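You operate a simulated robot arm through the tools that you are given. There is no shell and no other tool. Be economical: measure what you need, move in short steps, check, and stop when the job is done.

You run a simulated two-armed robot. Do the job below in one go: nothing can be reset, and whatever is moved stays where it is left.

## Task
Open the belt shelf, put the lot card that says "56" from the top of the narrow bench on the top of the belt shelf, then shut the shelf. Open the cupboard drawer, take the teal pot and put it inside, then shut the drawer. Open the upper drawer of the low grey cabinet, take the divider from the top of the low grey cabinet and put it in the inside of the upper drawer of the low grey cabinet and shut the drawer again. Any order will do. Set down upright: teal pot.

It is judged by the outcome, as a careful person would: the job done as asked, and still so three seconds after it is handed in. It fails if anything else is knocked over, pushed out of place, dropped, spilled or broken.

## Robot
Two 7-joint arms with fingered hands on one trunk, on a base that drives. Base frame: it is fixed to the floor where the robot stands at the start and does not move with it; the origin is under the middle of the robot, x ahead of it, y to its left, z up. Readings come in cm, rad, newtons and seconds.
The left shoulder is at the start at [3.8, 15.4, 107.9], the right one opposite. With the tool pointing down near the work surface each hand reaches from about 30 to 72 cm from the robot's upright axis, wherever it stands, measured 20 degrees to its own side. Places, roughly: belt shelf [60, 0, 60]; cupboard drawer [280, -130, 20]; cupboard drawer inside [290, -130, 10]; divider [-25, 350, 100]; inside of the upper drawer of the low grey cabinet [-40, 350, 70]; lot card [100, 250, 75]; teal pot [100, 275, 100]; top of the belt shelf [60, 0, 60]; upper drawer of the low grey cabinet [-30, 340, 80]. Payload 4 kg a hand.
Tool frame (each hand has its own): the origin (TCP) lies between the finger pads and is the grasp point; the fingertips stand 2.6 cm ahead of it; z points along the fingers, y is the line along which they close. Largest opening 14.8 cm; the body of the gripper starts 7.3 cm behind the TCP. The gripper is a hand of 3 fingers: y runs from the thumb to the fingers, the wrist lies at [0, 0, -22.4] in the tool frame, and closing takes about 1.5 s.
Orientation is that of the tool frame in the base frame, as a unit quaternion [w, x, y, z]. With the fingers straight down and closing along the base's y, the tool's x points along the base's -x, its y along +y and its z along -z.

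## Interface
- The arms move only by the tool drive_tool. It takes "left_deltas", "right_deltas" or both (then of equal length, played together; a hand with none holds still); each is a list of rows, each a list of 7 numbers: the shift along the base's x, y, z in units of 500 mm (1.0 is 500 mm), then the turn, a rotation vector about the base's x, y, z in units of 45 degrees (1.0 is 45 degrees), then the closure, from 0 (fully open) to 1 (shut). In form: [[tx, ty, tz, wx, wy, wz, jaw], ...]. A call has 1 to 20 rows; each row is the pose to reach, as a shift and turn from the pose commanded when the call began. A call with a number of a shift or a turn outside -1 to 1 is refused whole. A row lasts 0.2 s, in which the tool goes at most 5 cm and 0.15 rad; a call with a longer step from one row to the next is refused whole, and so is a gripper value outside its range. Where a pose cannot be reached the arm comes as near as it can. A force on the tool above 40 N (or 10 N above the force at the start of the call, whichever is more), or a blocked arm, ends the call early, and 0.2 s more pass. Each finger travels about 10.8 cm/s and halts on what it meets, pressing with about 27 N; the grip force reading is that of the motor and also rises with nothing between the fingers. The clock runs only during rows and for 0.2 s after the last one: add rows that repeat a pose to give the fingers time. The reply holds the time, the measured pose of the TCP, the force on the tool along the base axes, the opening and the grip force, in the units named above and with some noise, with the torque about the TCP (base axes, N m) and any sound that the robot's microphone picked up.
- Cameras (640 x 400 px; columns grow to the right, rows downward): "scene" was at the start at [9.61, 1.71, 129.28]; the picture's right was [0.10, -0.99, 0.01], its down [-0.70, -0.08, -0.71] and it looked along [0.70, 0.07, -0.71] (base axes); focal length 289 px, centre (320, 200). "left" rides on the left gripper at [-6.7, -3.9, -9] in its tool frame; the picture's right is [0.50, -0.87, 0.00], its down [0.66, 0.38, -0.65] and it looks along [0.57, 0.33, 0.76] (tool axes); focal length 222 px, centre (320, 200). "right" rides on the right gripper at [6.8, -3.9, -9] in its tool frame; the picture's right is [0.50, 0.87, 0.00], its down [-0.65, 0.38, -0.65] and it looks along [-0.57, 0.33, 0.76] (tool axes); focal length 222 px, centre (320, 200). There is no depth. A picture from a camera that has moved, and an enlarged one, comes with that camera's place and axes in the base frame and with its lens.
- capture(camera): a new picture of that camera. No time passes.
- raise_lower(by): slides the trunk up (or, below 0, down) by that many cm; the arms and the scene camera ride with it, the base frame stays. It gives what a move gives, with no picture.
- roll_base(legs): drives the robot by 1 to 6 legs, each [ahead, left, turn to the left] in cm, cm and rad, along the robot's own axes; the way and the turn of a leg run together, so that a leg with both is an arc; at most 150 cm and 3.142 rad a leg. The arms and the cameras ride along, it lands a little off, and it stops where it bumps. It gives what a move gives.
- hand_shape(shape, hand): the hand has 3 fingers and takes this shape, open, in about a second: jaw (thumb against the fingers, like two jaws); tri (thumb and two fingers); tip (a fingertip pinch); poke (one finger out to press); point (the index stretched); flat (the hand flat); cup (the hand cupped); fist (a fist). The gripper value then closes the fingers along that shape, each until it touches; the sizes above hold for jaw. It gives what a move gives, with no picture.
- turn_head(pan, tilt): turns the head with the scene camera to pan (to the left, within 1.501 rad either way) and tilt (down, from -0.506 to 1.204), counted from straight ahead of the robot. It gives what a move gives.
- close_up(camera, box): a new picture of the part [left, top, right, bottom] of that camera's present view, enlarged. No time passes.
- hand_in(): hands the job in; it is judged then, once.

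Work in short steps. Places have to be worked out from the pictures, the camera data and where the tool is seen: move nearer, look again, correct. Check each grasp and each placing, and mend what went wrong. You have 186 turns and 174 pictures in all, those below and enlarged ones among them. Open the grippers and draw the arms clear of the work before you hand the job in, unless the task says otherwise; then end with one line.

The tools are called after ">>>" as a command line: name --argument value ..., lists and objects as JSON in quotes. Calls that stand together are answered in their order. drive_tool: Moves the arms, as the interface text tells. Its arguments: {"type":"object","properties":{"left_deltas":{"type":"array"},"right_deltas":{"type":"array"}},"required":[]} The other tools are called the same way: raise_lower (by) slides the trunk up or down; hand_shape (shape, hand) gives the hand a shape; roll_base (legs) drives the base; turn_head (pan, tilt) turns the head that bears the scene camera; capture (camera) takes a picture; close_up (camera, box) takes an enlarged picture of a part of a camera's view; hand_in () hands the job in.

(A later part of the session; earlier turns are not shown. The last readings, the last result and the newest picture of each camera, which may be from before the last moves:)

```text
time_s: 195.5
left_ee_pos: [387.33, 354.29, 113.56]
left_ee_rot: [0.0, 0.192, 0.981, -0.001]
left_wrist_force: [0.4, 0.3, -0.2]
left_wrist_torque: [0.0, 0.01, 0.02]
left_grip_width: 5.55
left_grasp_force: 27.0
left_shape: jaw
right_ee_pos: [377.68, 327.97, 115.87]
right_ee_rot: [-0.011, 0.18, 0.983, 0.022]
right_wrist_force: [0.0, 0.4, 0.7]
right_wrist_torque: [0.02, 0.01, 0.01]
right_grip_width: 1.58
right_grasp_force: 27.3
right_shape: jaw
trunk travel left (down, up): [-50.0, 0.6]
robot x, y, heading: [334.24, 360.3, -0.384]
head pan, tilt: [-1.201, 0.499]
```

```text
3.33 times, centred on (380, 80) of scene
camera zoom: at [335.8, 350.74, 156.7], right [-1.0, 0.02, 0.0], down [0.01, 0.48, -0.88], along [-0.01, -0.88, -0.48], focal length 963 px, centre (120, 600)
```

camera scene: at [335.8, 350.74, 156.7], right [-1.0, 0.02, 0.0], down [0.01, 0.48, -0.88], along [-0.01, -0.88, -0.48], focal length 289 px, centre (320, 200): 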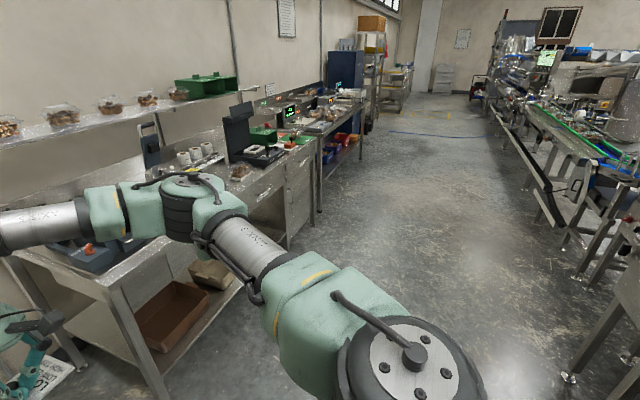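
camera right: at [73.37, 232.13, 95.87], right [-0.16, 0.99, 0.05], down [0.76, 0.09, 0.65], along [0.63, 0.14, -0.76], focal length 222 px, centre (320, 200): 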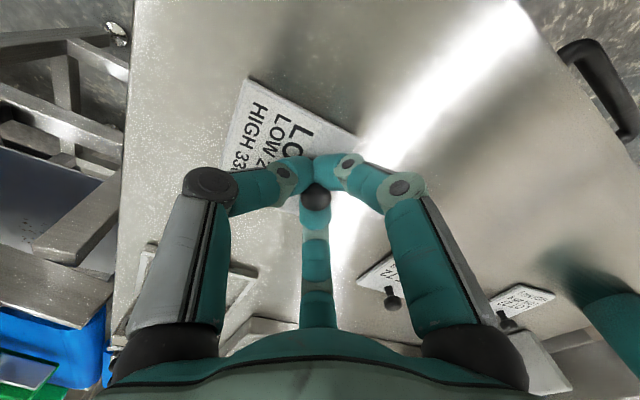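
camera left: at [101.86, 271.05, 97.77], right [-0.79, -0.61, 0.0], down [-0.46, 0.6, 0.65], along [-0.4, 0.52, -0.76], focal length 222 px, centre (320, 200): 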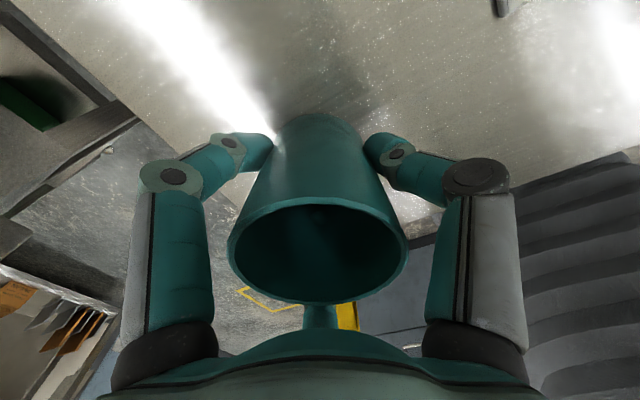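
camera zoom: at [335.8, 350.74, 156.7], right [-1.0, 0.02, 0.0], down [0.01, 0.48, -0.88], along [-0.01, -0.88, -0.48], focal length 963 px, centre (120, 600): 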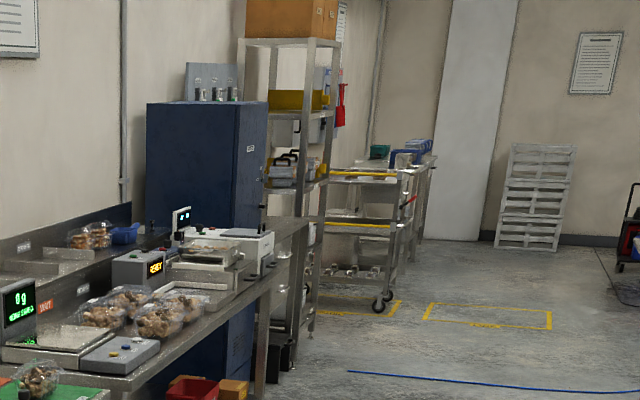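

I turn to face the conveyor here, then strafe along the aisle to the shelf area.

>>> roll_base --legs '[[0, 0, 1.57], [0, 0, 1.56], [0, 145, 0], [0, 145, 0], [0, 90, 0]]'

>>> turn_head --pan 0.15 --tilt 0.6

>>> capture --camera "scene"

```text
time_s: 221.5
left_ee_pos: [131.65, 17.86, 113.58]
left_ee_rot: [0.0, 0.98, -0.197, 0.0]
left_wrist_force: [0.7, -0.1, -0.3]
left_wrist_torque: [0.01, 0.0, 0.03]
left_grip_width: 5.49
left_grasp_force: 26.8
left_shape: jaw
right_ee_pos: [141.85, 43.96, 115.88]
right_ee_rot: [0.023, 0.982, -0.186, 0.011]
right_wrist_force: [0.2, 0.2, 0.6]
right_wrist_torque: [-0.02, 0.01, -0.03]
right_grip_width: 1.56
right_grasp_force: 27.0
right_shape: jaw
trunk travel left (down, up): [-50.0, 0.6]
robot x, y, heading: [184.92, 10.67, 2.744]
head pan, tilt: [-1.201, 0.499]
```

```text
time_s: 223.0
left_ee_pos: [131.59, 17.75, 113.54]
left_ee_rot: [0.0, 0.98, -0.198, 0.0]
left_wrist_force: [-0.4, 0.3, -0.2]
left_wrist_torque: [0.03, 0.03, 0.02]
left_grip_width: 5.48
left_grasp_force: 26.6
left_shape: jaw
right_ee_pos: [141.73, 43.94, 115.96]
right_ee_rot: [0.022, 0.982, -0.186, 0.011]
right_wrist_force: [-0.1, 0.3, -0.7]
right_wrist_torque: [0.0, 0.01, -0.02]
right_grip_width: 1.59
right_grasp_force: 27.1
right_shape: jaw
trunk travel left (down, up): [-50.0, 0.6]
robot x, y, heading: [184.51, 11.13, 2.743]
head pan, tilt: [0.15, 0.6]
```

```text
65 pictures are left
camera scene: at [174.08, 13.59, 155.79], right [0.25, 0.97, 0.0], down [0.55, -0.14, -0.82], along [-0.8, 0.2, -0.57], focal length 289 px, centre (320, 200)
```

scene: 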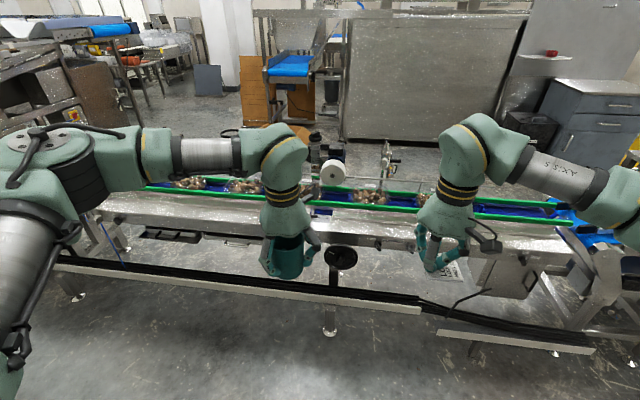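

A tray-like piece with a dark front is visible under the far edge at left. Zoom.

>>> close_up --camera "scene" --box '[80, 190, 280, 290]'

>>> close_up --camera "scene" --box '[300, 200, 600, 360]'

```text
3.20 times, centred on (180, 240) of scene
camera zoom: at [174.08, 13.59, 155.79], right [0.25, 0.97, 0.0], down [0.55, -0.14, -0.82], along [-0.8, 0.2, -0.57], focal length 924 px, centre (768, 72)
```

zoom: 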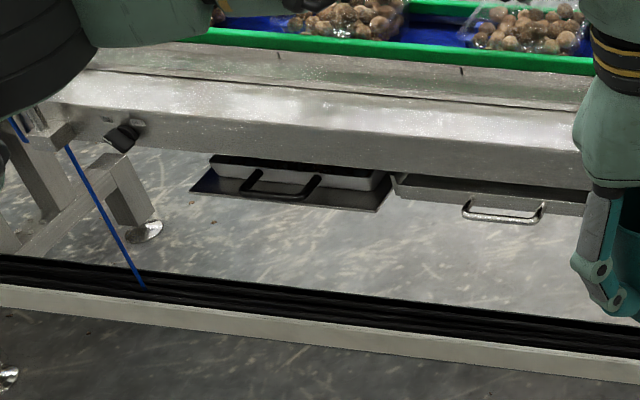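

```text
2.13 times, centred on (450, 280) of scene
camera zoom: at [174.08, 13.59, 155.79], right [0.25, 0.97, 0.0], down [0.55, -0.14, -0.82], along [-0.8, 0.2, -0.57], focal length 616 px, centre (43, 29)
```

zoom: 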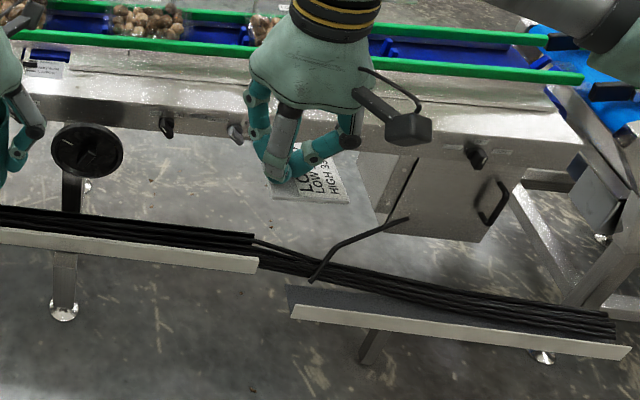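

The silver-handled tray at about (64,0,58) matches "belt shelf". Both hands are full, so I'll do the cupboard first: set the pot down nearby, open the drawer with the left hand. I turn and go toward the cupboard.

>>> roll_base --legs '[[0, 0, -1.57], [0, 0, -1.57], [25, -95, 0]]'

>>> turn_head --pan 0 --tilt 0.65

>>> capture --camera "scene"

```text
time_s: 235.7
left_ee_pos: [223.6, -92.98, 113.49]
left_ee_rot: [0.0, 0.2, 0.98, 0.0]
left_wrist_force: [-0.1, 0.2, 0.2]
left_wrist_torque: [0.01, 0.0, 0.03]
left_grip_width: 5.45
left_grasp_force: 27.0
left_shape: jaw
right_ee_pos: [213.28, -119.28, 116.06]
right_ee_rot: [-0.011, 0.189, 0.982, 0.022]
right_wrist_force: [-0.3, -0.3, -0.6]
right_wrist_torque: [0.03, -0.02, -0.04]
right_grip_width: 1.52
right_grasp_force: 27.1
right_shape: jaw
trunk travel left (down, up): [-50.0, 0.6]
robot x, y, heading: [170.73, -85.92, -0.406]
head pan, tilt: [0.15, 0.6]
```

```text
time_s: 236.4
left_ee_pos: [223.64, -93.14, 113.56]
left_ee_rot: [0.0, 0.2, 0.98, 0.001]
left_wrist_force: [0.5, -0.4, -0.3]
left_wrist_torque: [0.03, 0.0, -0.01]
left_grip_width: 5.47
left_grasp_force: 26.7
left_shape: jaw
right_ee_pos: [213.35, -119.29, 115.91]
right_ee_rot: [-0.011, 0.188, 0.982, 0.024]
right_wrist_force: [0.2, 0.5, -0.6]
right_wrist_torque: [0.02, -0.01, -0.03]
right_grip_width: 1.52
right_grasp_force: 27.0
right_shape: jaw
trunk travel left (down, up): [-50.0, 0.6]
robot x, y, heading: [170.46, -85.34, -0.405]
head pan, tilt: [0.0, 0.649]
```

```text
62 pictures are left
camera scene: at [180.21, -90.04, 155.36], right [-0.39, -0.92, 0.0], down [-0.56, 0.24, -0.8], along [0.73, -0.31, -0.6], focal length 289 px, centre (320, 200)
```

scene: 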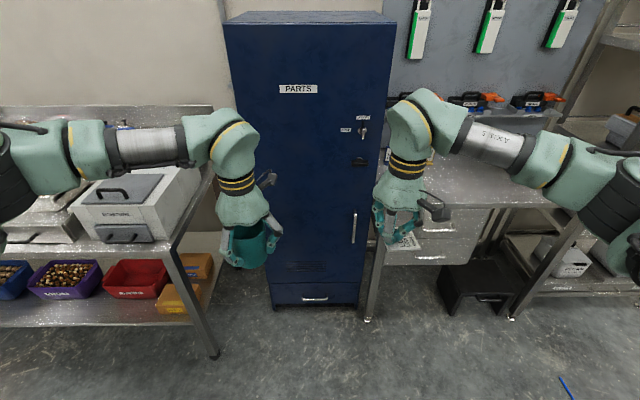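

The cupboard is straight ahead, its bottom drawer handle near (266,-123,20). I'll park the card on the bench right of the cupboard so the right hand can open the drawer. I zoom in on that bench top first.

>>> drive_tool --left_deltas '[[-0.06, 0.025, 0, 0, 0, 0, 0.8], [-0.12, 0.05, 0, 0, 0, 0, 0.8], [-0.18, 0.075, 0, 0, 0, 0, 0.8]]'

>>> roll_base --legs '[[40, -18, 0]]'

>>> turn_head --pan -0.4 --tilt 0.8

>>> capture --camera "scene"

```text
time_s: 237.2
left_ee_pos: [214.41, -89.45, 113.57]
left_ee_rot: [0.001, 0.2, 0.98, 0.0]
left_wrist_force: [0.2, 0.3, -0.6]
left_wrist_torque: [-0.01, 0.01, 0.02]
left_grip_width: 5.44
left_grasp_force: 26.3
left_shape: jaw
right_ee_pos: [213.4, -119.27, 115.85]
right_ee_rot: [-0.011, 0.189, 0.982, 0.024]
right_wrist_force: [0.3, -0.7, 0.2]
right_wrist_torque: [-0.05, -0.03, -0.04]
right_grip_width: 1.51
right_grasp_force: 26.8
right_shape: jaw
trunk travel left (down, up): [-50.0, 0.6]
robot x, y, heading: [170.58, -86.08, -0.401]
head pan, tilt: [0.0, 0.649]
```

```text
time_s: 239.9
left_ee_pos: [244.07, -121.5, 113.59]
left_ee_rot: [0.0, 0.2, 0.98, 0.0]
left_wrist_force: [-0.2, 0.7, -1.0]
left_wrist_torque: [-0.02, -0.01, -0.02]
left_grip_width: 5.44
left_grasp_force: 27.0
left_shape: jaw
right_ee_pos: [242.85, -151.43, 116.04]
right_ee_rot: [-0.009, 0.189, 0.982, 0.022]
right_wrist_force: [0.8, 0.5, -0.5]
right_wrist_torque: [0.0, 0.0, 0.0]
right_grip_width: 1.52
right_grasp_force: 26.7
right_shape: jaw
trunk travel left (down, up): [-50.0, 0.6]
robot x, y, heading: [200.14, -118.18, -0.404]
head pan, tilt: [0.0, 0.649]
```

```text
time_s: 240.7
left_ee_pos: [244.19, -121.76, 113.53]
left_ee_rot: [0.0, 0.2, 0.98, 0.0]
left_wrist_force: [0.6, -0.7, -0.7]
left_wrist_torque: [0.02, -0.01, 0.01]
left_grip_width: 5.44
left_grasp_force: 27.3
left_shape: jaw
right_ee_pos: [242.93, -151.56, 115.85]
right_ee_rot: [-0.01, 0.189, 0.982, 0.023]
right_wrist_force: [-0.1, -0.3, 0.0]
right_wrist_torque: [0.03, -0.01, -0.02]
right_grip_width: 1.5
right_grasp_force: 27.0
right_shape: jaw
trunk travel left (down, up): [-50.0, 0.6]
robot x, y, heading: [200.46, -118.05, -0.408]
head pan, tilt: [-0.4, 0.799]
```

```text
61 pictures are left
camera scene: at [207.48, -124.71, 154.1], right [-0.72, -0.69, 0.0], down [-0.5, 0.52, -0.7], along [0.48, -0.5, -0.72], focal length 289 px, centre (320, 200)
```

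scene: 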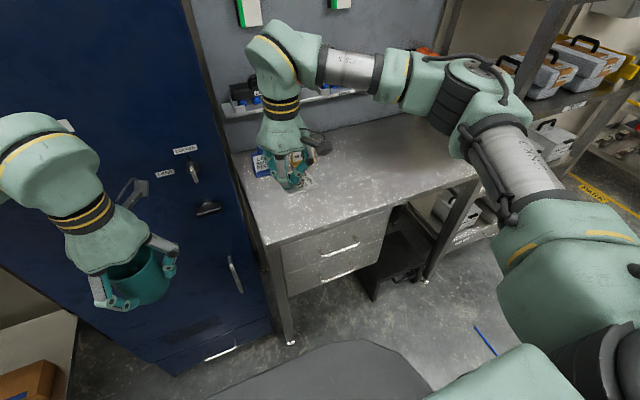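

I move the card over the empty front part of that bench and lower it until it touches.

>>> drive_tool --right_deltas '[[0.06, -0.06, 0, 0, 0, 0, 1], [0.12, -0.12, 0, 0, 0, 0, 1], [0.18, -0.18, 0, 0, 0, 0, 1], [0.234, -0.236, -0.02, 0, 0, 0, 1], [0.234, -0.236, -0.11, 0, 0, 0, 1], [0.234, -0.236, -0.2, 0, 0, 0, 1], [0.234, -0.236, -0.29, 0, 0, 0, 1], [0.234, -0.236, -0.37, 0, 0, 0, 1], [0.234, -0.236, -0.43, 0, 0, 0, 1]]'

>>> capture --camera "right"

>>> close_up --camera "scene" --box '[220, 60, 420, 260]'

```text
time_s: 242.7
left_ee_pos: [244.12, -121.66, 113.51]
left_ee_rot: [-0.001, 0.2, 0.98, 0.0]
left_wrist_force: [0.4, -0.9, -0.1]
left_wrist_torque: [0.0, 0.0, -0.02]
left_grip_width: 5.44
left_grasp_force: 27.3
left_shape: jaw
right_ee_pos: [252.67, -163.27, 95.35]
right_ee_rot: [-0.01, 0.187, 0.982, 0.023]
right_wrist_force: [-0.2, 0.7, -0.8]
right_wrist_torque: [0.01, 0.01, 0.0]
right_grip_width: 1.51
right_grasp_force: 27.5
right_shape: jaw
right hand out of reach, approached as far as the arm can: row 4, 7, 8, 9
trunk travel left (down, up): [-50.0, 0.6]
robot x, y, heading: [200.03, -118.17, -0.406]
head pan, tilt: [-0.4, 0.799]
```

```text
60 pictures are left
camera right: at [245.19, -164.91, 104.24], right [-0.14, 0.99, 0.05], down [0.76, 0.08, 0.65], along [0.64, 0.13, -0.76], focal length 222 px, centre (320, 200)
```

right: 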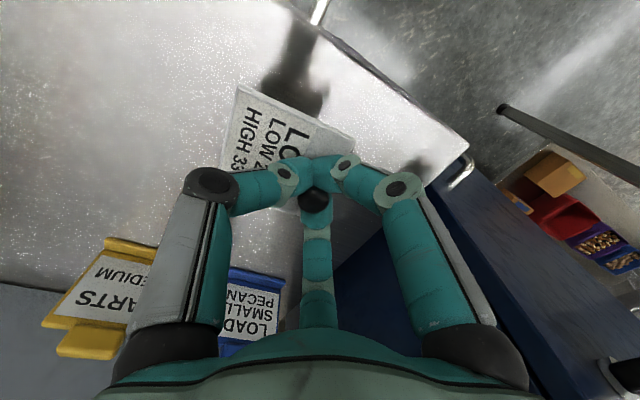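

```text
2.00 times, centred on (320, 160) of scene
camera zoom: at [207.44, -124.69, 154.1], right [-0.72, -0.69, 0.0], down [-0.5, 0.52, -0.7], along [0.48, -0.5, -0.72], focal length 578 px, centre (320, 280)
```

zoom: 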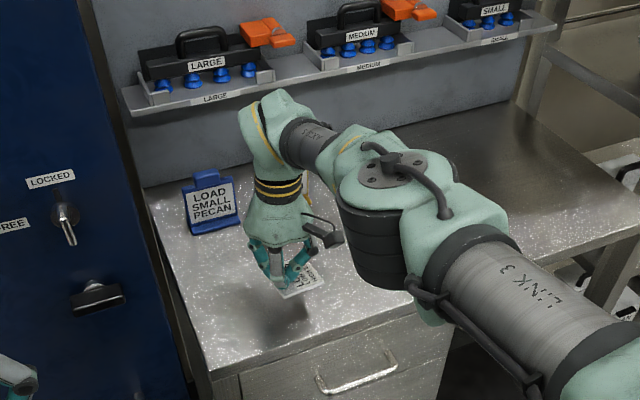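

Near the reach limit; I lower the trunk 6 cm and then finish with small arm steps until contact.

>>> raise_lower --by -6

>>> drive_tool --right_deltas '[[0, 0, -0.01, 0, 0, 0, 1], [0, 0, -0.018, 0, 0, 0, 1], [0, 0, -0.026, 0, 0, 0, 1], [0, 0, -0.034, 0, 0, 0, 1], [0, 0, -0.042, 0, 0, 0, 1], [0, 0, -0.05, 0, 0, 0, 1]]'

>>> capture --camera "right"

```text
time_s: 243.7
left_ee_pos: [244.09, -121.76, 107.56]
left_ee_rot: [0.0, 0.201, 0.98, 0.0]
left_wrist_force: [0.4, 0.4, 0.3]
left_wrist_torque: [-0.02, 0.0, -0.05]
left_grip_width: 5.43
left_grasp_force: 26.7
left_shape: jaw
right_ee_pos: [252.65, -163.19, 89.44]
right_ee_rot: [-0.011, 0.189, 0.982, 0.023]
right_wrist_force: [0.2, 0.6, -0.5]
right_wrist_torque: [0.03, -0.02, -0.01]
right_grip_width: 1.53
right_grasp_force: 27.0
right_shape: jaw
trunk travel left (down, up): [-44.0, 6.6]
robot x, y, heading: [200.32, -118.27, -0.409]
head pan, tilt: [-0.4, 0.799]
```

```text
time_s: 244.8
left_ee_pos: [244.13, -121.64, 107.68]
left_ee_rot: [0.001, 0.2, 0.98, -0.001]
left_wrist_force: [0.3, 1.2, -0.2]
left_wrist_torque: [0.01, 0.02, 0.0]
left_grip_width: 5.42
left_grasp_force: 26.8
left_shape: jaw
right_ee_pos: [252.73, -163.15, 88.75]
right_ee_rot: [-0.003, 0.189, 0.982, 0.021]
right_wrist_force: [-5.1, 3.4, 18.9]
right_wrist_torque: [-0.14, 0.05, -0.06]
right_grip_width: 1.6
right_grasp_force: 27.2
right_shape: jaw
right hand out of reach, approached as far as the arm can: row 4, 5
trunk travel left (down, up): [-44.0, 6.6]
robot x, y, heading: [199.92, -118.22, -0.405]
head pan, tilt: [-0.4, 0.799]
stopped in row 5 (right hand): the force on the tool passed its limit at 42 N (the readings are from after the stop); the commanded pose is now the measured one
```

```text
58 pictures are left
camera right: at [245.13, -164.81, 97.55], right [-0.14, 0.99, 0.04], down [0.75, 0.08, 0.66], along [0.65, 0.12, -0.75], focal length 222 px, centre (320, 200)
```

right: 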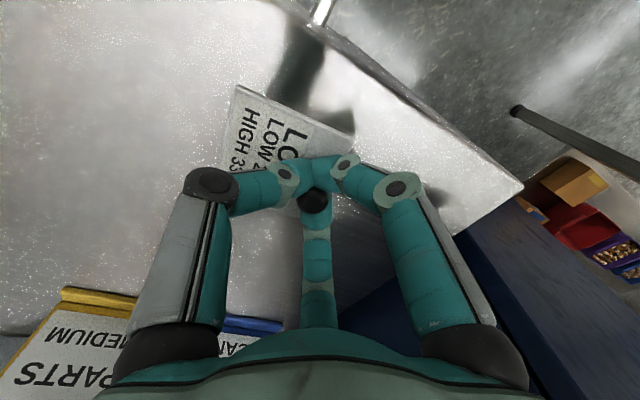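

Card touches the bench (z≈85.5). I release and lift away.

>>> drive_tool --right_deltas '[[0, 0, 0.006, 0, 0, 0, 0.9], [0, 0, 0.006, 0, 0, 0, 0.75], [0, 0, 0.006, 0, 0, 0, 0.6], [0, 0, 0.006, 0, 0, 0, 0.5], [0, 0, 0.03, 0, 0, 0, 0.5], [0, 0, 0.1, 0, 0, 0, 0.5], [-0.02, 0.01, 0.18, 0, 0, 0, 0.5], [-0.07, 0.03, 0.26, 0, 0, 0, 0.5], [-0.13, 0.06, 0.3, 0, 0, 0, 0.5], [-0.2, 0.09, 0.3, 0, 0, 0, 0.5]]'

>>> capture --camera "scene"

```text
time_s: 247.0
left_ee_pos: [244.24, -121.77, 107.63]
left_ee_rot: [0.0, 0.201, 0.98, 0.0]
left_wrist_force: [-0.1, 0.1, -0.2]
left_wrist_torque: [-0.01, -0.05, -0.01]
left_grip_width: 5.42
left_grasp_force: 27.0
left_shape: jaw
right_ee_pos: [254.34, -163.84, 102.42]
right_ee_rot: [-0.004, 0.188, 0.982, 0.021]
right_wrist_force: [-0.6, 0.3, -0.1]
right_wrist_torque: [-0.03, -0.04, -0.03]
right_grip_width: 7.36
right_grasp_force: 0.0
right_shape: jaw
right hand out of reach, approached as far as the arm can: row 6, 7, 8, 9, 10
trunk travel left (down, up): [-44.0, 6.6]
robot x, y, heading: [200.1, -117.91, -0.406]
head pan, tilt: [-0.4, 0.799]
```

```text
57 pictures are left
camera scene: at [207.44, -124.67, 148.16], right [-0.72, -0.69, 0.0], down [-0.5, 0.52, -0.7], along [0.48, -0.5, -0.72], focal length 289 px, centre (320, 200)
```

scene: 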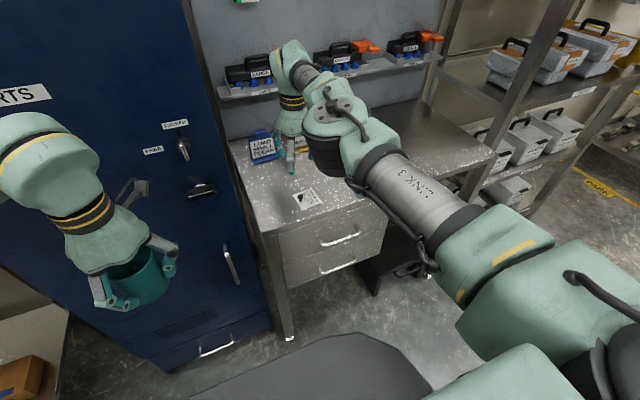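

Card lies flat on the bench. I retract the right hand well back before moving sideways.

>>> drive_tool --right_deltas '[[-0.05, 0.02, 0.03, 0, 0, 0, 0.5], [-0.11, 0.045, 0.06, 0, 0, 0, 0.5], [-0.18, 0.075, 0.06, 0, 0, 0, 0.5], [-0.25, 0.105, 0.06, 0, 0, 0, 0.5], [-0.32, 0.135, 0.06, 0, 0, 0, 0.5], [-0.39, 0.165, 0.06, 0, 0, 0, 0.5]]'

>>> roll_base --legs '[[-16, 0, 0], [0, 32, 0.01]]'

>>> turn_head --pan 0 --tilt 0.95

>>> capture --camera "scene"

```text
time_s: 248.4
left_ee_pos: [244.15, -121.79, 107.63]
left_ee_rot: [0.0, 0.2, 0.98, 0.0]
left_wrist_force: [-0.4, 0.4, -0.3]
left_wrist_torque: [-0.02, 0.02, 0.02]
left_grip_width: 5.42
left_grasp_force: 26.3
left_shape: jaw
right_ee_pos: [254.38, -164.05, 104.56]
right_ee_rot: [-0.005, 0.188, 0.982, 0.021]
right_wrist_force: [-0.5, -0.1, 0.0]
right_wrist_torque: [0.04, -0.03, 0.02]
right_grip_width: 7.38
right_grasp_force: 0.1
right_shape: jaw
right hand out of reach, approached as far as the arm can: row 1, 2, 3, 4, 5, 6
trunk travel left (down, up): [-44.0, 6.6]
robot x, y, heading: [200.06, -118.34, -0.403]
head pan, tilt: [-0.4, 0.799]
```

```text
time_s: 251.5
left_ee_pos: [241.8, -85.72, 107.72]
left_ee_rot: [0.0, 0.196, 0.981, 0.001]
left_wrist_force: [-0.7, 0.7, 0.4]
left_wrist_torque: [0.06, -0.01, -0.02]
left_grip_width: 5.44
left_grasp_force: 27.1
left_shape: jaw
right_ee_pos: [252.4, -128.05, 104.4]
right_ee_rot: [-0.005, 0.183, 0.983, 0.023]
right_wrist_force: [-0.2, -0.3, -1.3]
right_wrist_torque: [0.01, 0.01, 0.01]
right_grip_width: 7.34
right_grasp_force: 0.1
right_shape: jaw
trunk travel left (down, up): [-44.0, 6.6]
robot x, y, heading: [197.67, -82.48, -0.395]
head pan, tilt: [-0.4, 0.799]
```

```text
time_s: 252.4
left_ee_pos: [241.72, -85.53, 107.65]
left_ee_rot: [0.0, 0.195, 0.981, 0.0]
left_wrist_force: [-0.1, -0.2, 0.0]
left_wrist_torque: [-0.02, -0.01, -0.04]
left_grip_width: 5.44
left_grasp_force: 26.6
left_shape: jaw
right_ee_pos: [252.51, -127.74, 104.45]
right_ee_rot: [-0.006, 0.183, 0.983, 0.022]
right_wrist_force: [-0.1, 1.1, -0.3]
right_wrist_torque: [0.02, 0.02, -0.03]
right_grip_width: 7.34
right_grasp_force: 0.1
right_shape: jaw
trunk travel left (down, up): [-44.0, 6.6]
robot x, y, heading: [197.51, -82.63, -0.394]
head pan, tilt: [0.0, 0.949]
```

```text
56 pictures are left
camera scene: at [206.11, -85.96, 147.01], right [-0.38, -0.92, 0.0], down [-0.75, 0.31, -0.58], along [0.54, -0.22, -0.81], focal length 289 px, centre (320, 200)
```

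scene: 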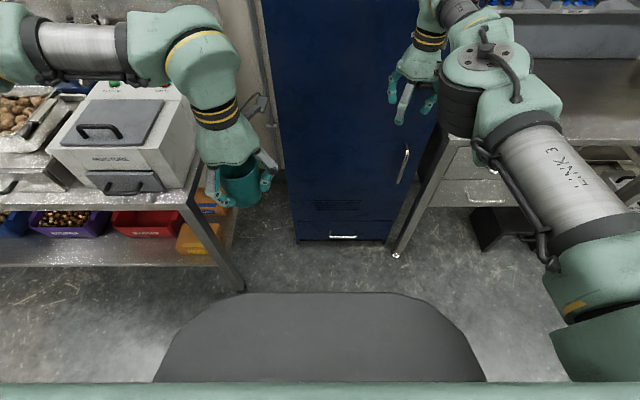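

Elbows are too close to the side benches to lower here. I back off 32 cm, then lower the trunk and look at the drawer.

>>> roll_base --legs '[[-32, 0, 0]]'

>>> drive_tool --right_deltas '[[-0.05, 0.02, 0.0, 0, 0, 0, 0.5], [-0.11, 0.045, 0.0, 0, 0, 0, 0.5], [-0.18, 0.075, 0.0, 0, 0, 0, 0.5], [-0.25, 0.105, 0.0, 0, 0, 0, 0.5]]'

>>> raise_lower --by -43

>>> turn_head --pan 0 --tilt 0.6

>>> capture --camera "scene"

```text
time_s: 254.5
left_ee_pos: [212.66, -73.51, 107.53]
left_ee_rot: [-0.001, 0.196, 0.981, 0.0]
left_wrist_force: [-0.1, 0.2, -0.1]
left_wrist_torque: [-0.01, -0.02, 0.02]
left_grip_width: 5.46
left_grasp_force: 26.6
left_shape: jaw
right_ee_pos: [223.16, -115.77, 104.33]
right_ee_rot: [-0.006, 0.185, 0.982, 0.022]
right_wrist_force: [0.7, 0.0, -0.8]
right_wrist_torque: [-0.01, -0.01, 0.04]
right_grip_width: 7.3
right_grasp_force: 0.0
right_shape: jaw
trunk travel left (down, up): [-44.0, 6.6]
robot x, y, heading: [168.58, -70.17, -0.397]
head pan, tilt: [0.0, 0.949]
```

```text
time_s: 255.5
left_ee_pos: [212.46, -73.54, 107.6]
left_ee_rot: [0.0, 0.196, 0.981, 0.0]
left_wrist_force: [0.0, -0.6, -0.3]
left_wrist_torque: [-0.02, -0.01, 0.03]
left_grip_width: 5.45
left_grasp_force: 26.9
left_shape: jaw
right_ee_pos: [222.98, -115.7, 104.5]
right_ee_rot: [-0.006, 0.184, 0.983, 0.022]
right_wrist_force: [-0.4, -0.2, -0.3]
right_wrist_torque: [-0.01, 0.01, 0.01]
right_grip_width: 7.36
right_grasp_force: 0.0
right_shape: jaw
right hand out of reach, approached as far as the arm can: row 1, 2, 3, 4
trunk travel left (down, up): [-44.0, 6.6]
robot x, y, heading: [168.24, -69.91, -0.401]
head pan, tilt: [0.0, 0.949]
```

```text
refused: -43 is not a number from -40 to 40
```

```text
time_s: 256.4
left_ee_pos: [212.34, -73.45, 107.54]
left_ee_rot: [0.0, 0.195, 0.981, 0.0]
left_wrist_force: [-0.2, 0.2, 0.0]
left_wrist_torque: [-0.04, 0.01, 0.01]
left_grip_width: 5.41
left_grasp_force: 27.6
left_shape: jaw
right_ee_pos: [222.95, -115.69, 104.44]
right_ee_rot: [-0.006, 0.186, 0.982, 0.021]
right_wrist_force: [0.1, 0.0, -0.4]
right_wrist_torque: [0.03, 0.0, 0.0]
right_grip_width: 7.35
right_grasp_force: 0.1
right_shape: jaw
trunk travel left (down, up): [-44.0, 6.6]
robot x, y, heading: [168.39, -70.14, -0.395]
head pan, tilt: [0.0, 0.6]
```

```text
55 pictures are left
camera scene: at [178.2, -74.41, 149.84], right [-0.39, -0.92, 0.0], down [-0.52, 0.22, -0.82], along [0.76, -0.32, -0.57], focal length 289 px, centre (320, 200)
```

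scene: 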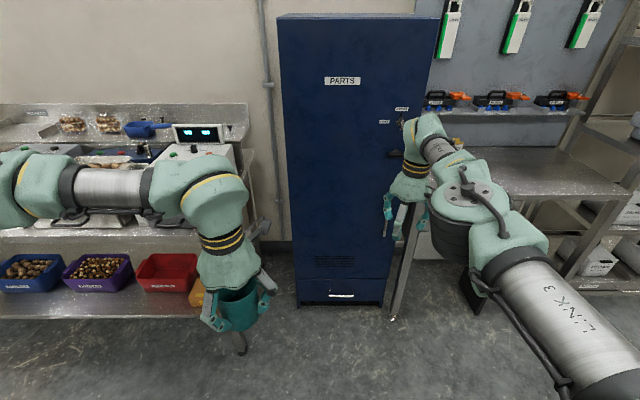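

The right arm is in an awkward elbow pose. I try moving the hand outward to the right and down to free it.

>>> drive_tool --right_deltas '[[-0.03, -0.06, 0, 0, 0, 0, 0.5], [-0.06, -0.13, 0, 0, 0, 0, 0.5], [-0.09, -0.2, 0, 0, 0, 0, 0.5], [-0.15, -0.24, -0.02, 0, 0, 0, 0.5], [-0.22, -0.26, -0.04, 0, 0, 0, 0.5], [-0.29, -0.26, -0.06, 0, 0, 0, 0.5]]'

>>> capture --camera "scene"

```text
time_s: 257.8
left_ee_pos: [212.49, -73.56, 107.72]
left_ee_rot: [0.0, 0.196, 0.981, 0.0]
left_wrist_force: [0.4, 0.4, -0.8]
left_wrist_torque: [-0.02, -0.03, 0.01]
left_grip_width: 5.43
left_grasp_force: 26.9
left_shape: jaw
right_ee_pos: [212.58, -132.42, 101.04]
right_ee_rot: [-0.006, 0.184, 0.983, 0.022]
right_wrist_force: [-0.2, 0.4, 0.3]
right_wrist_torque: [-0.01, -0.02, -0.01]
right_grip_width: 7.36
right_grasp_force: 0.1
right_shape: jaw
right hand out of reach, approached as far as the arm can: row 4, 5, 6
trunk travel left (down, up): [-44.0, 6.6]
robot x, y, heading: [168.37, -70.4, -0.395]
head pan, tilt: [0.0, 0.6]
```

```text
54 pictures are left
camera scene: at [178.14, -74.51, 149.85], right [-0.39, -0.92, 0.0], down [-0.52, 0.22, -0.82], along [0.76, -0.32, -0.57], focal length 289 px, centre (320, 200)
```

scene: 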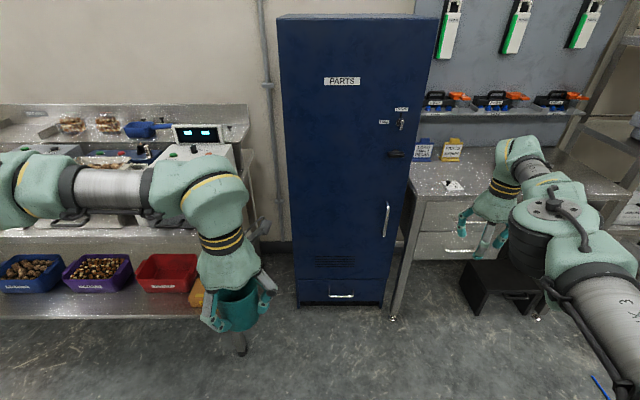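

>>> drive_tool --right_deltas '[[0, 0, 0, 0, 0, 0.18, 0.5], [0, 0, 0, 0, 0, 0.36, 0.5], [0, 0, 0, 0, 0, 0.54, 0.5], [0, 0, 0, 0, 0, 0.72, 0.5], [0, 0, 0, 0, 0, 0.9, 0.5], [0, 0, 0, 0, 0, 1, 0.5]]'

>>> drive_tool --right_deltas '[[-0.06, 0.025, 0, 0, 0, 0, 0.5], [-0.12, 0.05, 0, 0, 0, 0, 0.5], [-0.18, 0.075, 0, 0, 0, 0, 0.5], [-0.24, 0.1, 0, 0, 0, 0, 0.5]]'

```text
time_s: 259.2
left_ee_pos: [212.39, -73.51, 107.64]
left_ee_rot: [0.0, 0.195, 0.981, 0.001]
left_wrist_force: [-0.3, -0.4, -0.9]
left_wrist_torque: [-0.01, 0.01, -0.02]
left_grip_width: 5.44
left_grasp_force: 26.9
left_shape: jaw
right_ee_pos: [212.56, -132.35, 101.33]
right_ee_rot: [-0.013, -0.207, 0.978, 0.017]
right_wrist_force: [0.5, 0.0, -0.3]
right_wrist_torque: [0.0, -0.02, -0.02]
right_grip_width: 7.34
right_grasp_force: 0.0
right_shape: jaw
trunk travel left (down, up): [-44.0, 6.6]
robot x, y, heading: [168.2, -70.4, -0.396]
head pan, tilt: [0.0, 0.6]
```

```text
time_s: 260.2
left_ee_pos: [212.43, -73.56, 107.66]
left_ee_rot: [0.0, 0.196, 0.981, -0.001]
left_wrist_force: [-0.5, 0.1, 0.1]
left_wrist_torque: [-0.04, -0.03, 0.01]
left_grip_width: 5.43
left_grasp_force: 27.6
left_shape: jaw
right_ee_pos: [209.79, -135.0, 100.74]
right_ee_rot: [-0.014, -0.205, 0.979, 0.019]
right_wrist_force: [0.3, 0.6, -0.4]
right_wrist_torque: [0.0, 0.01, -0.03]
right_grip_width: 7.37
right_grasp_force: 0.0
right_shape: jaw
right hand out of reach, approached as far as the arm can: row 1, 2, 3, 4
trunk travel left (down, up): [-44.0, 6.6]
robot x, y, heading: [168.13, -70.5, -0.396]
head pan, tilt: [0.0, 0.6]
```

The elbow seems to have flipped through straight. I stretch the arm fully outward and then retract, hoping it folds the normal way.

>>> drive_tool --right_deltas '[[0.04, -0.07, 0.02, 0, 0, 0, 0.5], [0.08, -0.14, 0.04, 0, 0, 0, 0.5], [0.12, -0.21, 0.06, 0, 0, 0, 0.5], [0.16, -0.28, 0.08, 0, 0, 0, 0.5], [0.2, -0.35, 0.1, 0, 0, 0, 0.5], [0.22, -0.4, 0.1, 0, 0, 0, 0.5]]'

>>> capture --camera "scene"

>>> drive_tool --right_deltas '[[-0.02, 0.07, -0.02, 0, 0, 0, 0.5], [-0.05, 0.14, -0.04, 0, 0, 0, 0.5], [-0.09, 0.2, -0.06, 0, 0, 0, 0.5], [-0.14, 0.26, -0.08, 0, 0, 0, 0.5], [-0.2, 0.3, -0.1, 0, 0, 0, 0.5], [-0.27, 0.33, -0.12, 0, 0, 0, 0.5]]'

```text
time_s: 261.6
left_ee_pos: [212.39, -73.51, 107.67]
left_ee_rot: [0.001, 0.196, 0.981, 0.0]
left_wrist_force: [0.9, -0.3, -0.9]
left_wrist_torque: [0.0, 0.0, 0.01]
left_grip_width: 5.4
left_grasp_force: 27.1
left_shape: jaw
right_ee_pos: [207.85, -137.33, 104.72]
right_ee_rot: [-0.014, -0.205, 0.979, 0.017]
right_wrist_force: [0.8, 0.1, -0.3]
right_wrist_torque: [0.0, 0.0, 0.03]
right_grip_width: 7.36
right_grasp_force: 0.0
right_shape: jaw
right hand out of reach, approached as far as the arm can: row 1, 2, 3, 4, 5, 6
trunk travel left (down, up): [-44.0, 6.6]
robot x, y, heading: [168.29, -69.98, -0.394]
head pan, tilt: [0.0, 0.6]
```

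```text
53 pictures are left
camera scene: at [178.11, -74.42, 149.86], right [-0.39, -0.92, 0.0], down [-0.52, 0.22, -0.83], along [0.76, -0.32, -0.56], focal length 289 px, centre (320, 200)
```

scene: 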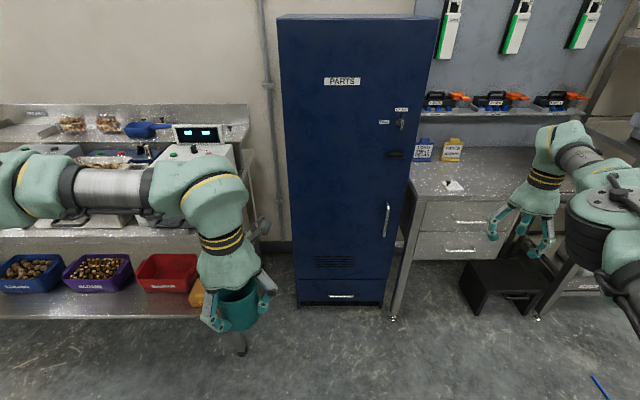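

```text
time_s: 263.0
left_ee_pos: [212.48, -73.49, 107.68]
left_ee_rot: [0.0, 0.196, 0.981, 0.001]
left_wrist_force: [0.4, 0.8, -1.2]
left_wrist_torque: [-0.01, -0.02, 0.0]
left_grip_width: 5.43
left_grasp_force: 27.2
left_shape: jaw
right_ee_pos: [210.49, -134.17, 99.31]
right_ee_rot: [-0.013, -0.207, 0.978, 0.019]
right_wrist_force: [-0.2, 1.3, -0.1]
right_wrist_torque: [0.0, 0.0, -0.01]
right_grip_width: 7.41
right_grasp_force: 0.1
right_shape: jaw
right hand out of reach, approached as far as the arm can: row 1, 2, 3, 4, 5, 6
trunk travel left (down, up): [-44.0, 6.6]
robot x, y, heading: [168.34, -70.2, -0.401]
head pan, tilt: [0.0, 0.6]
```

Arm looks fully straight (singular). I command a long, deep pull inward and downward over many rows so it has to bend.

>>> drive_tool --right_deltas '[[-0.04, 0.06, -0.06, 0, 0, 0, 0.5], [-0.08, 0.1, -0.12, 0, 0, 0, 0.5], [-0.12, 0.14, -0.18, 0, 0, 0, 0.5], [-0.16, 0.18, -0.24, 0, 0, 0, 0.5], [-0.2, 0.22, -0.3, 0, 0, 0, 0.5], [-0.24, 0.26, -0.36, 0, 0, 0, 0.5], [-0.28, 0.3, -0.42, 0, 0, 0, 0.5], [-0.32, 0.34, -0.46, 0, 0, 0, 0.5], [-0.37, 0.38, -0.48, 0, 0, 0, 0.5], [-0.42, 0.42, -0.5, 0, 0, 0, 0.5], [-0.42, 0.42, -0.5, 0, 0, 0, 0.5]]'

>>> capture --camera "scene"

```text
time_s: 265.4
left_ee_pos: [212.45, -73.5, 107.69]
left_ee_rot: [0.0, 0.196, 0.981, 0.0]
left_wrist_force: [-0.4, 0.6, 0.0]
left_wrist_torque: [0.0, 0.01, 0.05]
left_grip_width: 5.44
left_grasp_force: 27.5
left_shape: jaw
right_ee_pos: [201.09, -123.46, 64.12]
right_ee_rot: [-0.014, -0.205, 0.978, 0.017]
right_wrist_force: [-0.5, -1.3, -0.9]
right_wrist_torque: [0.01, 0.02, 0.02]
right_grip_width: 7.39
right_grasp_force: 0.1
right_shape: jaw
right hand out of reach, approached as far as the arm can: row 1, 2, 3, 4, 5, 6, 7, 8, 9, 10, 11
trunk travel left (down, up): [-44.0, 6.6]
robot x, y, heading: [168.41, -70.02, -0.401]
head pan, tilt: [0.0, 0.6]
```

```text
52 pictures are left
camera scene: at [178.19, -74.41, 149.85], right [-0.39, -0.92, 0.0], down [-0.52, 0.22, -0.82], along [0.76, -0.32, -0.57], focal length 289 px, centre (320, 200)
```

scene: 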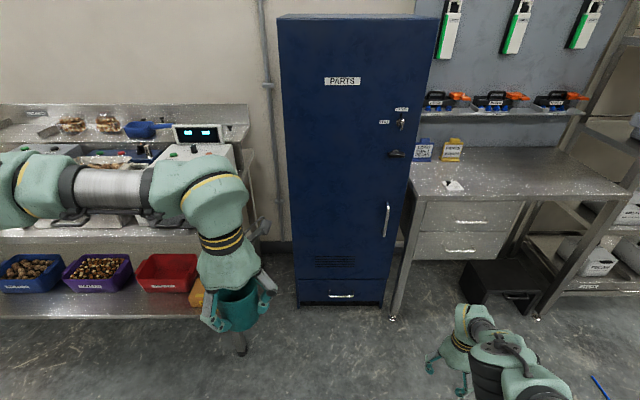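

I try a purely radial over-stretch from the shoulder followed by pulling straight back along the same line.

>>> drive_tool --right_deltas '[[0.03, -0.033, -0.035, 0, 0, 0, 0.5], [0.07, -0.07, -0.075, 0, 0, 0, 0.5], [0.11, -0.115, -0.12, 0, 0, 0, 0.5], [0.15, -0.16, -0.17, 0, 0, 0, 0.5], [0.19, -0.2, -0.21, 0, 0, 0, 0.5]]'

>>> drive_tool --right_deltas '[[-0.01, 0.01, 0.01, 0, 0, 0, 0.5], [-0.02, 0.02, 0.02, 0, 0, 0, 0.5], [-0.04, 0.04, 0.045, 0, 0, 0, 0.5], [-0.07, 0.075, 0.08, 0, 0, 0, 0.5], [-0.1, 0.107, 0.113, 0, 0, 0, 0.5], [-0.14, 0.15, 0.16, 0, 0, 0, 0.5]]'

```text
time_s: 266.6
left_ee_pos: [212.47, -73.55, 107.6]
left_ee_rot: [0.0, 0.196, 0.981, 0.0]
left_wrist_force: [0.4, 0.2, -0.8]
left_wrist_torque: [-0.01, 0.01, -0.02]
left_grip_width: 5.45
left_grasp_force: 27.0
left_shape: jaw
right_ee_pos: [200.96, -123.54, 63.73]
right_ee_rot: [-0.014, -0.205, 0.979, 0.017]
right_wrist_force: [0.5, -0.4, 0.2]
right_wrist_torque: [0.04, 0.0, 0.03]
right_grip_width: 7.4
right_grasp_force: 0.0
right_shape: jaw
right hand out of reach, approached as far as the arm can: row 1, 2, 3, 4, 5
trunk travel left (down, up): [-44.0, 6.6]
robot x, y, heading: [168.18, -70.09, -0.397]
head pan, tilt: [0.0, 0.6]
```

```text
time_s: 268.0
left_ee_pos: [212.35, -73.52, 107.58]
left_ee_rot: [0.0, 0.196, 0.981, 0.001]
left_wrist_force: [0.0, 0.3, -1.1]
left_wrist_torque: [0.02, -0.02, 0.01]
left_grip_width: 5.41
left_grasp_force: 26.5
left_shape: jaw
right_ee_pos: [194.0, -115.87, 71.69]
right_ee_rot: [-0.013, -0.205, 0.979, 0.016]
right_wrist_force: [1.2, 0.4, -1.1]
right_wrist_torque: [0.0, 0.0, 0.02]
right_grip_width: 7.37
right_grasp_force: 0.1
right_shape: jaw
trunk travel left (down, up): [-44.0, 6.6]
robot x, y, heading: [168.29, -70.61, -0.396]
head pan, tilt: [0.0, 0.6]
```

It bends again. Now I turn the hand to the +90° yaw (thumb toward the cupboard) and view.

>>> drive_tool --right_deltas '[[0.02, 0, 0, 0, 0, 0.18, 0.5], [0.04, 0, 0, 0, 0, 0.36, 0.5], [0.06, 0, 0, 0, 0, 0.54, 0.5], [0.08, 0, 0, 0, 0, 0.72, 0.5], [0.1, 0, 0, 0, 0, 0.9, 0.5], [0.12, 0, 0, 0, 0, 1, 0.5]]'

>>> raise_lower --by -30

>>> capture --camera "scene"

```text
time_s: 269.4
left_ee_pos: [212.41, -73.54, 107.67]
left_ee_rot: [0.0, 0.196, 0.981, 0.0]
left_wrist_force: [-0.3, -0.4, -0.6]
left_wrist_torque: [-0.04, 0.04, 0.01]
left_grip_width: 5.41
left_grasp_force: 27.0
left_shape: jaw
right_ee_pos: [199.98, -115.85, 71.6]
right_ee_rot: [-0.02, -0.565, 0.825, 0.011]
right_wrist_force: [0.3, -0.4, -0.9]
right_wrist_torque: [0.02, -0.01, -0.01]
right_grip_width: 7.37
right_grasp_force: 0.3
right_shape: jaw
trunk travel left (down, up): [-44.0, 6.6]
robot x, y, heading: [168.3, -70.16, -0.393]
head pan, tilt: [0.0, 0.6]
```

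```text
time_s: 272.4
left_ee_pos: [212.33, -73.48, 77.53]
left_ee_rot: [0.0, 0.196, 0.981, 0.0]
left_wrist_force: [0.1, -1.2, -0.8]
left_wrist_torque: [-0.02, 0.02, 0.0]
left_grip_width: 5.43
left_grasp_force: 27.3
left_shape: jaw
right_ee_pos: [199.92, -115.73, 41.53]
right_ee_rot: [-0.02, -0.564, 0.826, 0.011]
right_wrist_force: [0.1, -0.4, -0.6]
right_wrist_torque: [-0.02, 0.01, 0.01]
right_grip_width: 7.41
right_grasp_force: 0.0
right_shape: jaw
trunk travel left (down, up): [-14.0, 36.6]
robot x, y, heading: [168.15, -70.02, -0.396]
head pan, tilt: [0.0, 0.6]
```

```text
51 pictures are left
camera scene: at [178.17, -74.41, 119.84], right [-0.39, -0.92, 0.0], down [-0.52, 0.22, -0.82], along [0.76, -0.32, -0.57], focal length 289 px, centre (320, 200)
```

scene: 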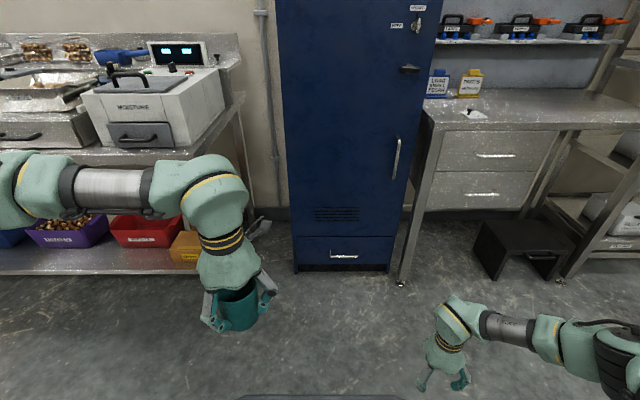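

Handle estimated at (267,-124,~17). I tuck the pot hand nearer to the body, drive 44 cm ahead, and then view with the wrist camera.

>>> drive_tool --left_deltas '[[-0.06, 0.025, 0, 0, 0, 0, 0.8], [-0.12, 0.05, 0, 0, 0, 0, 0.8], [-0.17, 0.07, 0, 0, 0, 0, 0.8]]' --right_deltas '[[-0.02, 0.03, 0, 0, 0, 0, 0.5], [-0.04, 0.06, 0, 0, 0, 0, 0.5], [-0.05, 0.09, 0, 0, 0, 0, 0.5]]'

>>> roll_base --legs '[[44, 0, 0]]'

>>> turn_head --pan -0.05 --tilt 0.9

>>> capture --camera "scene"

```text
time_s: 273.2
left_ee_pos: [203.92, -70.12, 77.54]
left_ee_rot: [0.0, 0.196, 0.981, 0.0]
left_wrist_force: [0.7, 0.3, -0.7]
left_wrist_torque: [0.0, 0.01, -0.03]
left_grip_width: 5.43
left_grasp_force: 26.7
left_shape: jaw
right_ee_pos: [197.57, -111.27, 41.79]
right_ee_rot: [-0.019, -0.563, 0.826, 0.011]
right_wrist_force: [-0.1, -0.5, -0.2]
right_wrist_torque: [-0.02, -0.05, 0.04]
right_grip_width: 7.38
right_grasp_force: 0.1
right_shape: jaw
trunk travel left (down, up): [-14.0, 36.6]
robot x, y, heading: [168.18, -70.17, -0.394]
head pan, tilt: [0.0, 0.6]
```

```text
time_s: 275.8
left_ee_pos: [244.22, -86.86, 77.64]
left_ee_rot: [-0.001, 0.196, 0.981, 0.0]
left_wrist_force: [0.7, -0.4, -0.6]
left_wrist_torque: [0.02, 0.0, -0.02]
left_grip_width: 5.44
left_grasp_force: 27.5
left_shape: jaw
right_ee_pos: [237.99, -128.14, 41.66]
right_ee_rot: [-0.019, -0.564, 0.825, 0.012]
right_wrist_force: [0.3, -0.8, -0.3]
right_wrist_torque: [-0.02, 0.02, -0.01]
right_grip_width: 7.37
right_grasp_force: 0.0
right_shape: jaw
trunk travel left (down, up): [-14.0, 36.6]
robot x, y, heading: [208.56, -86.88, -0.395]
head pan, tilt: [0.0, 0.6]
```

```text
time_s: 276.6
left_ee_pos: [244.19, -86.85, 77.55]
left_ee_rot: [0.0, 0.195, 0.981, 0.0]
left_wrist_force: [0.1, -0.1, -0.4]
left_wrist_torque: [-0.03, 0.01, -0.04]
left_grip_width: 5.45
left_grasp_force: 27.2
left_shape: jaw
right_ee_pos: [238.03, -128.12, 41.67]
right_ee_rot: [-0.02, -0.565, 0.825, 0.011]
right_wrist_force: [-1.0, -0.2, 1.2]
right_wrist_torque: [-0.01, -0.01, -0.02]
right_grip_width: 7.39
right_grasp_force: 0.1
right_shape: jaw
trunk travel left (down, up): [-14.0, 36.6]
robot x, y, heading: [208.25, -87.2, -0.392]
head pan, tilt: [-0.051, 0.901]
```

```text
50 pictures are left
camera scene: at [217.16, -91.07, 117.36], right [-0.43, -0.9, 0.0], down [-0.71, 0.34, -0.62], along [0.56, -0.27, -0.78], focal length 289 px, centre (320, 200)
```

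scene: 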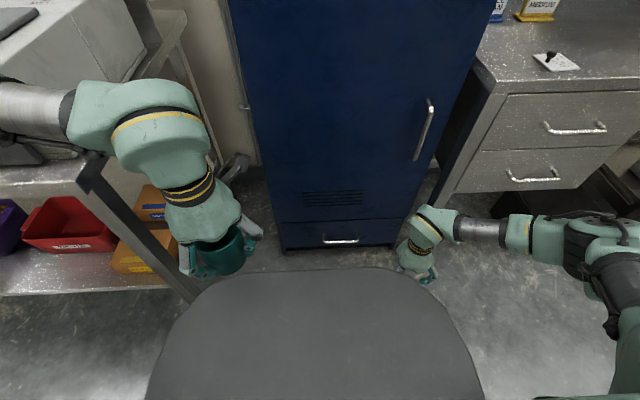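

Views agree: handle ≈ (267.2,-124.4,16.2). I tilt the hand 25° and approach to a spot above and in front of the bar.

>>> drive_tool --right_deltas '[[0.07, 0.03, -0.03, -0.06, -0.15, 0, 0.5], [0.14, 0.06, -0.06, -0.12, -0.3, 0, 0.5], [0.21, 0.09, -0.09, -0.18, -0.44, 0, 0.5], [0.28, 0.12, -0.12, -0.213, -0.513, 0, 0.5], [0.34, 0.145, -0.15, -0.213, -0.513, 0, 0.5], [0.38, 0.162, -0.174, -0.213, -0.513, 0, 0.5]]'

>>> capture --camera "right"

>>> close_up --camera "scene" --box '[260, 180, 460, 300]'

```text
time_s: 278.0
left_ee_pos: [244.24, -86.72, 77.61]
left_ee_rot: [0.0, 0.196, 0.981, 0.001]
left_wrist_force: [-0.3, -0.4, -0.8]
left_wrist_torque: [-0.02, 0.01, 0.01]
left_grip_width: 5.42
left_grasp_force: 27.3
left_shape: jaw
right_ee_pos: [257.01, -120.01, 32.9]
right_ee_rot: [0.099, -0.552, 0.81, -0.171]
right_wrist_force: [-0.5, -0.7, 0.2]
right_wrist_torque: [-0.04, 0.02, 0.0]
right_grip_width: 7.4
right_grasp_force: 0.0
right_shape: jaw
trunk travel left (down, up): [-14.0, 36.6]
robot x, y, heading: [208.57, -86.95, -0.391]
head pan, tilt: [-0.051, 0.901]
```

```text
49 pictures are left
camera right: at [254.72, -126.08, 42.78], right [-0.93, -0.18, -0.32], down [-0.31, 0.84, 0.44], along [0.19, 0.51, -0.84], focal length 222 px, centre (320, 200)
```

right: 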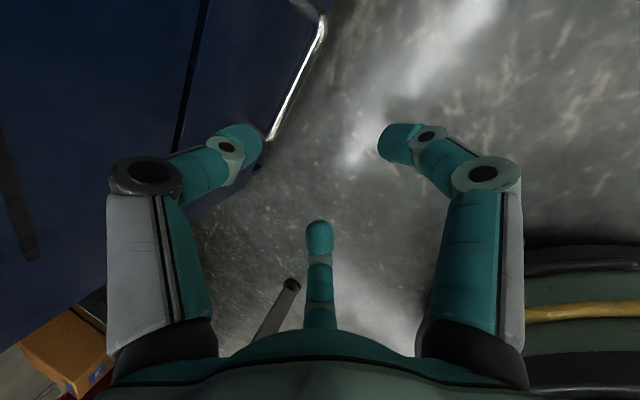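

```text
3.20 times, centred on (360, 240) of scene
camera zoom: at [217.2, -91.01, 117.35], right [-0.43, -0.9, 0.0], down [-0.71, 0.34, -0.62], along [0.56, -0.27, -0.78], focal length 924 px, centre (192, 72)
```

zoom: 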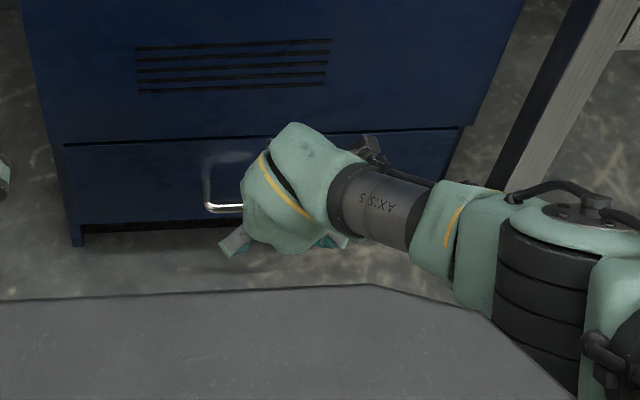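

Wrist view refines the bar to (267.4,-123.6,~15). I insert with the thumb behind it.

>>> drive_tool --right_deltas '[[0.034, -0.01, -0.08, 0, 0, 0, 0.5], [0.068, -0.02, -0.16, 0, 0, 0, 0.5], [0.102, -0.028, -0.238, 0, 0, 0, 0.5], [0.122, -0.036, -0.287, 0, 0, 0, 0.5], [0.142, -0.044, -0.336, 0, 0, 0, 0.5], [0.162, -0.052, -0.386, 0, 0, 0, 0.5]]'

>>> capture --camera "right"

```text
time_s: 279.4
left_ee_pos: [244.24, -86.84, 77.48]
left_ee_rot: [0.0, 0.195, 0.981, 0.0]
left_wrist_force: [0.1, -0.3, -0.7]
left_wrist_torque: [0.0, -0.02, -0.04]
left_grip_width: 5.44
left_grasp_force: 26.8
left_shape: jaw
right_ee_pos: [252.32, -119.13, 26.52]
right_ee_rot: [0.099, -0.551, 0.81, -0.172]
right_wrist_force: [0.1, 1.4, 0.8]
right_wrist_torque: [0.02, 0.05, -0.02]
right_grip_width: 7.37
right_grasp_force: 0.0
right_shape: jaw
right hand out of reach, approached as far as the arm can: row 1, 2, 3, 4, 5, 6
trunk travel left (down, up): [-14.0, 36.6]
robot x, y, heading: [208.22, -86.62, -0.394]
head pan, tilt: [-0.051, 0.901]
```

```text
47 pictures are left
camera right: at [250.09, -125.35, 36.43], right [-0.93, -0.18, -0.32], down [-0.31, 0.84, 0.44], along [0.19, 0.51, -0.84], focal length 222 px, centre (320, 200)
```

right: 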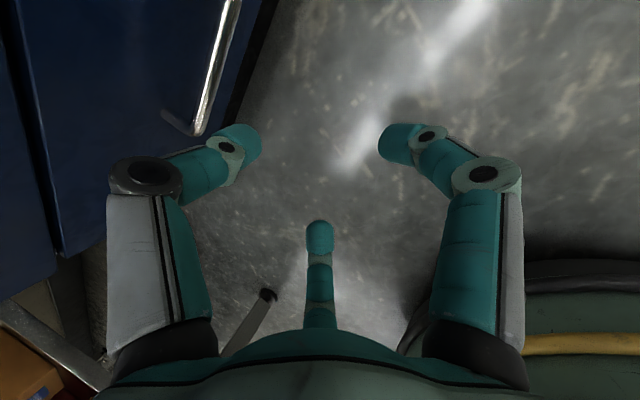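

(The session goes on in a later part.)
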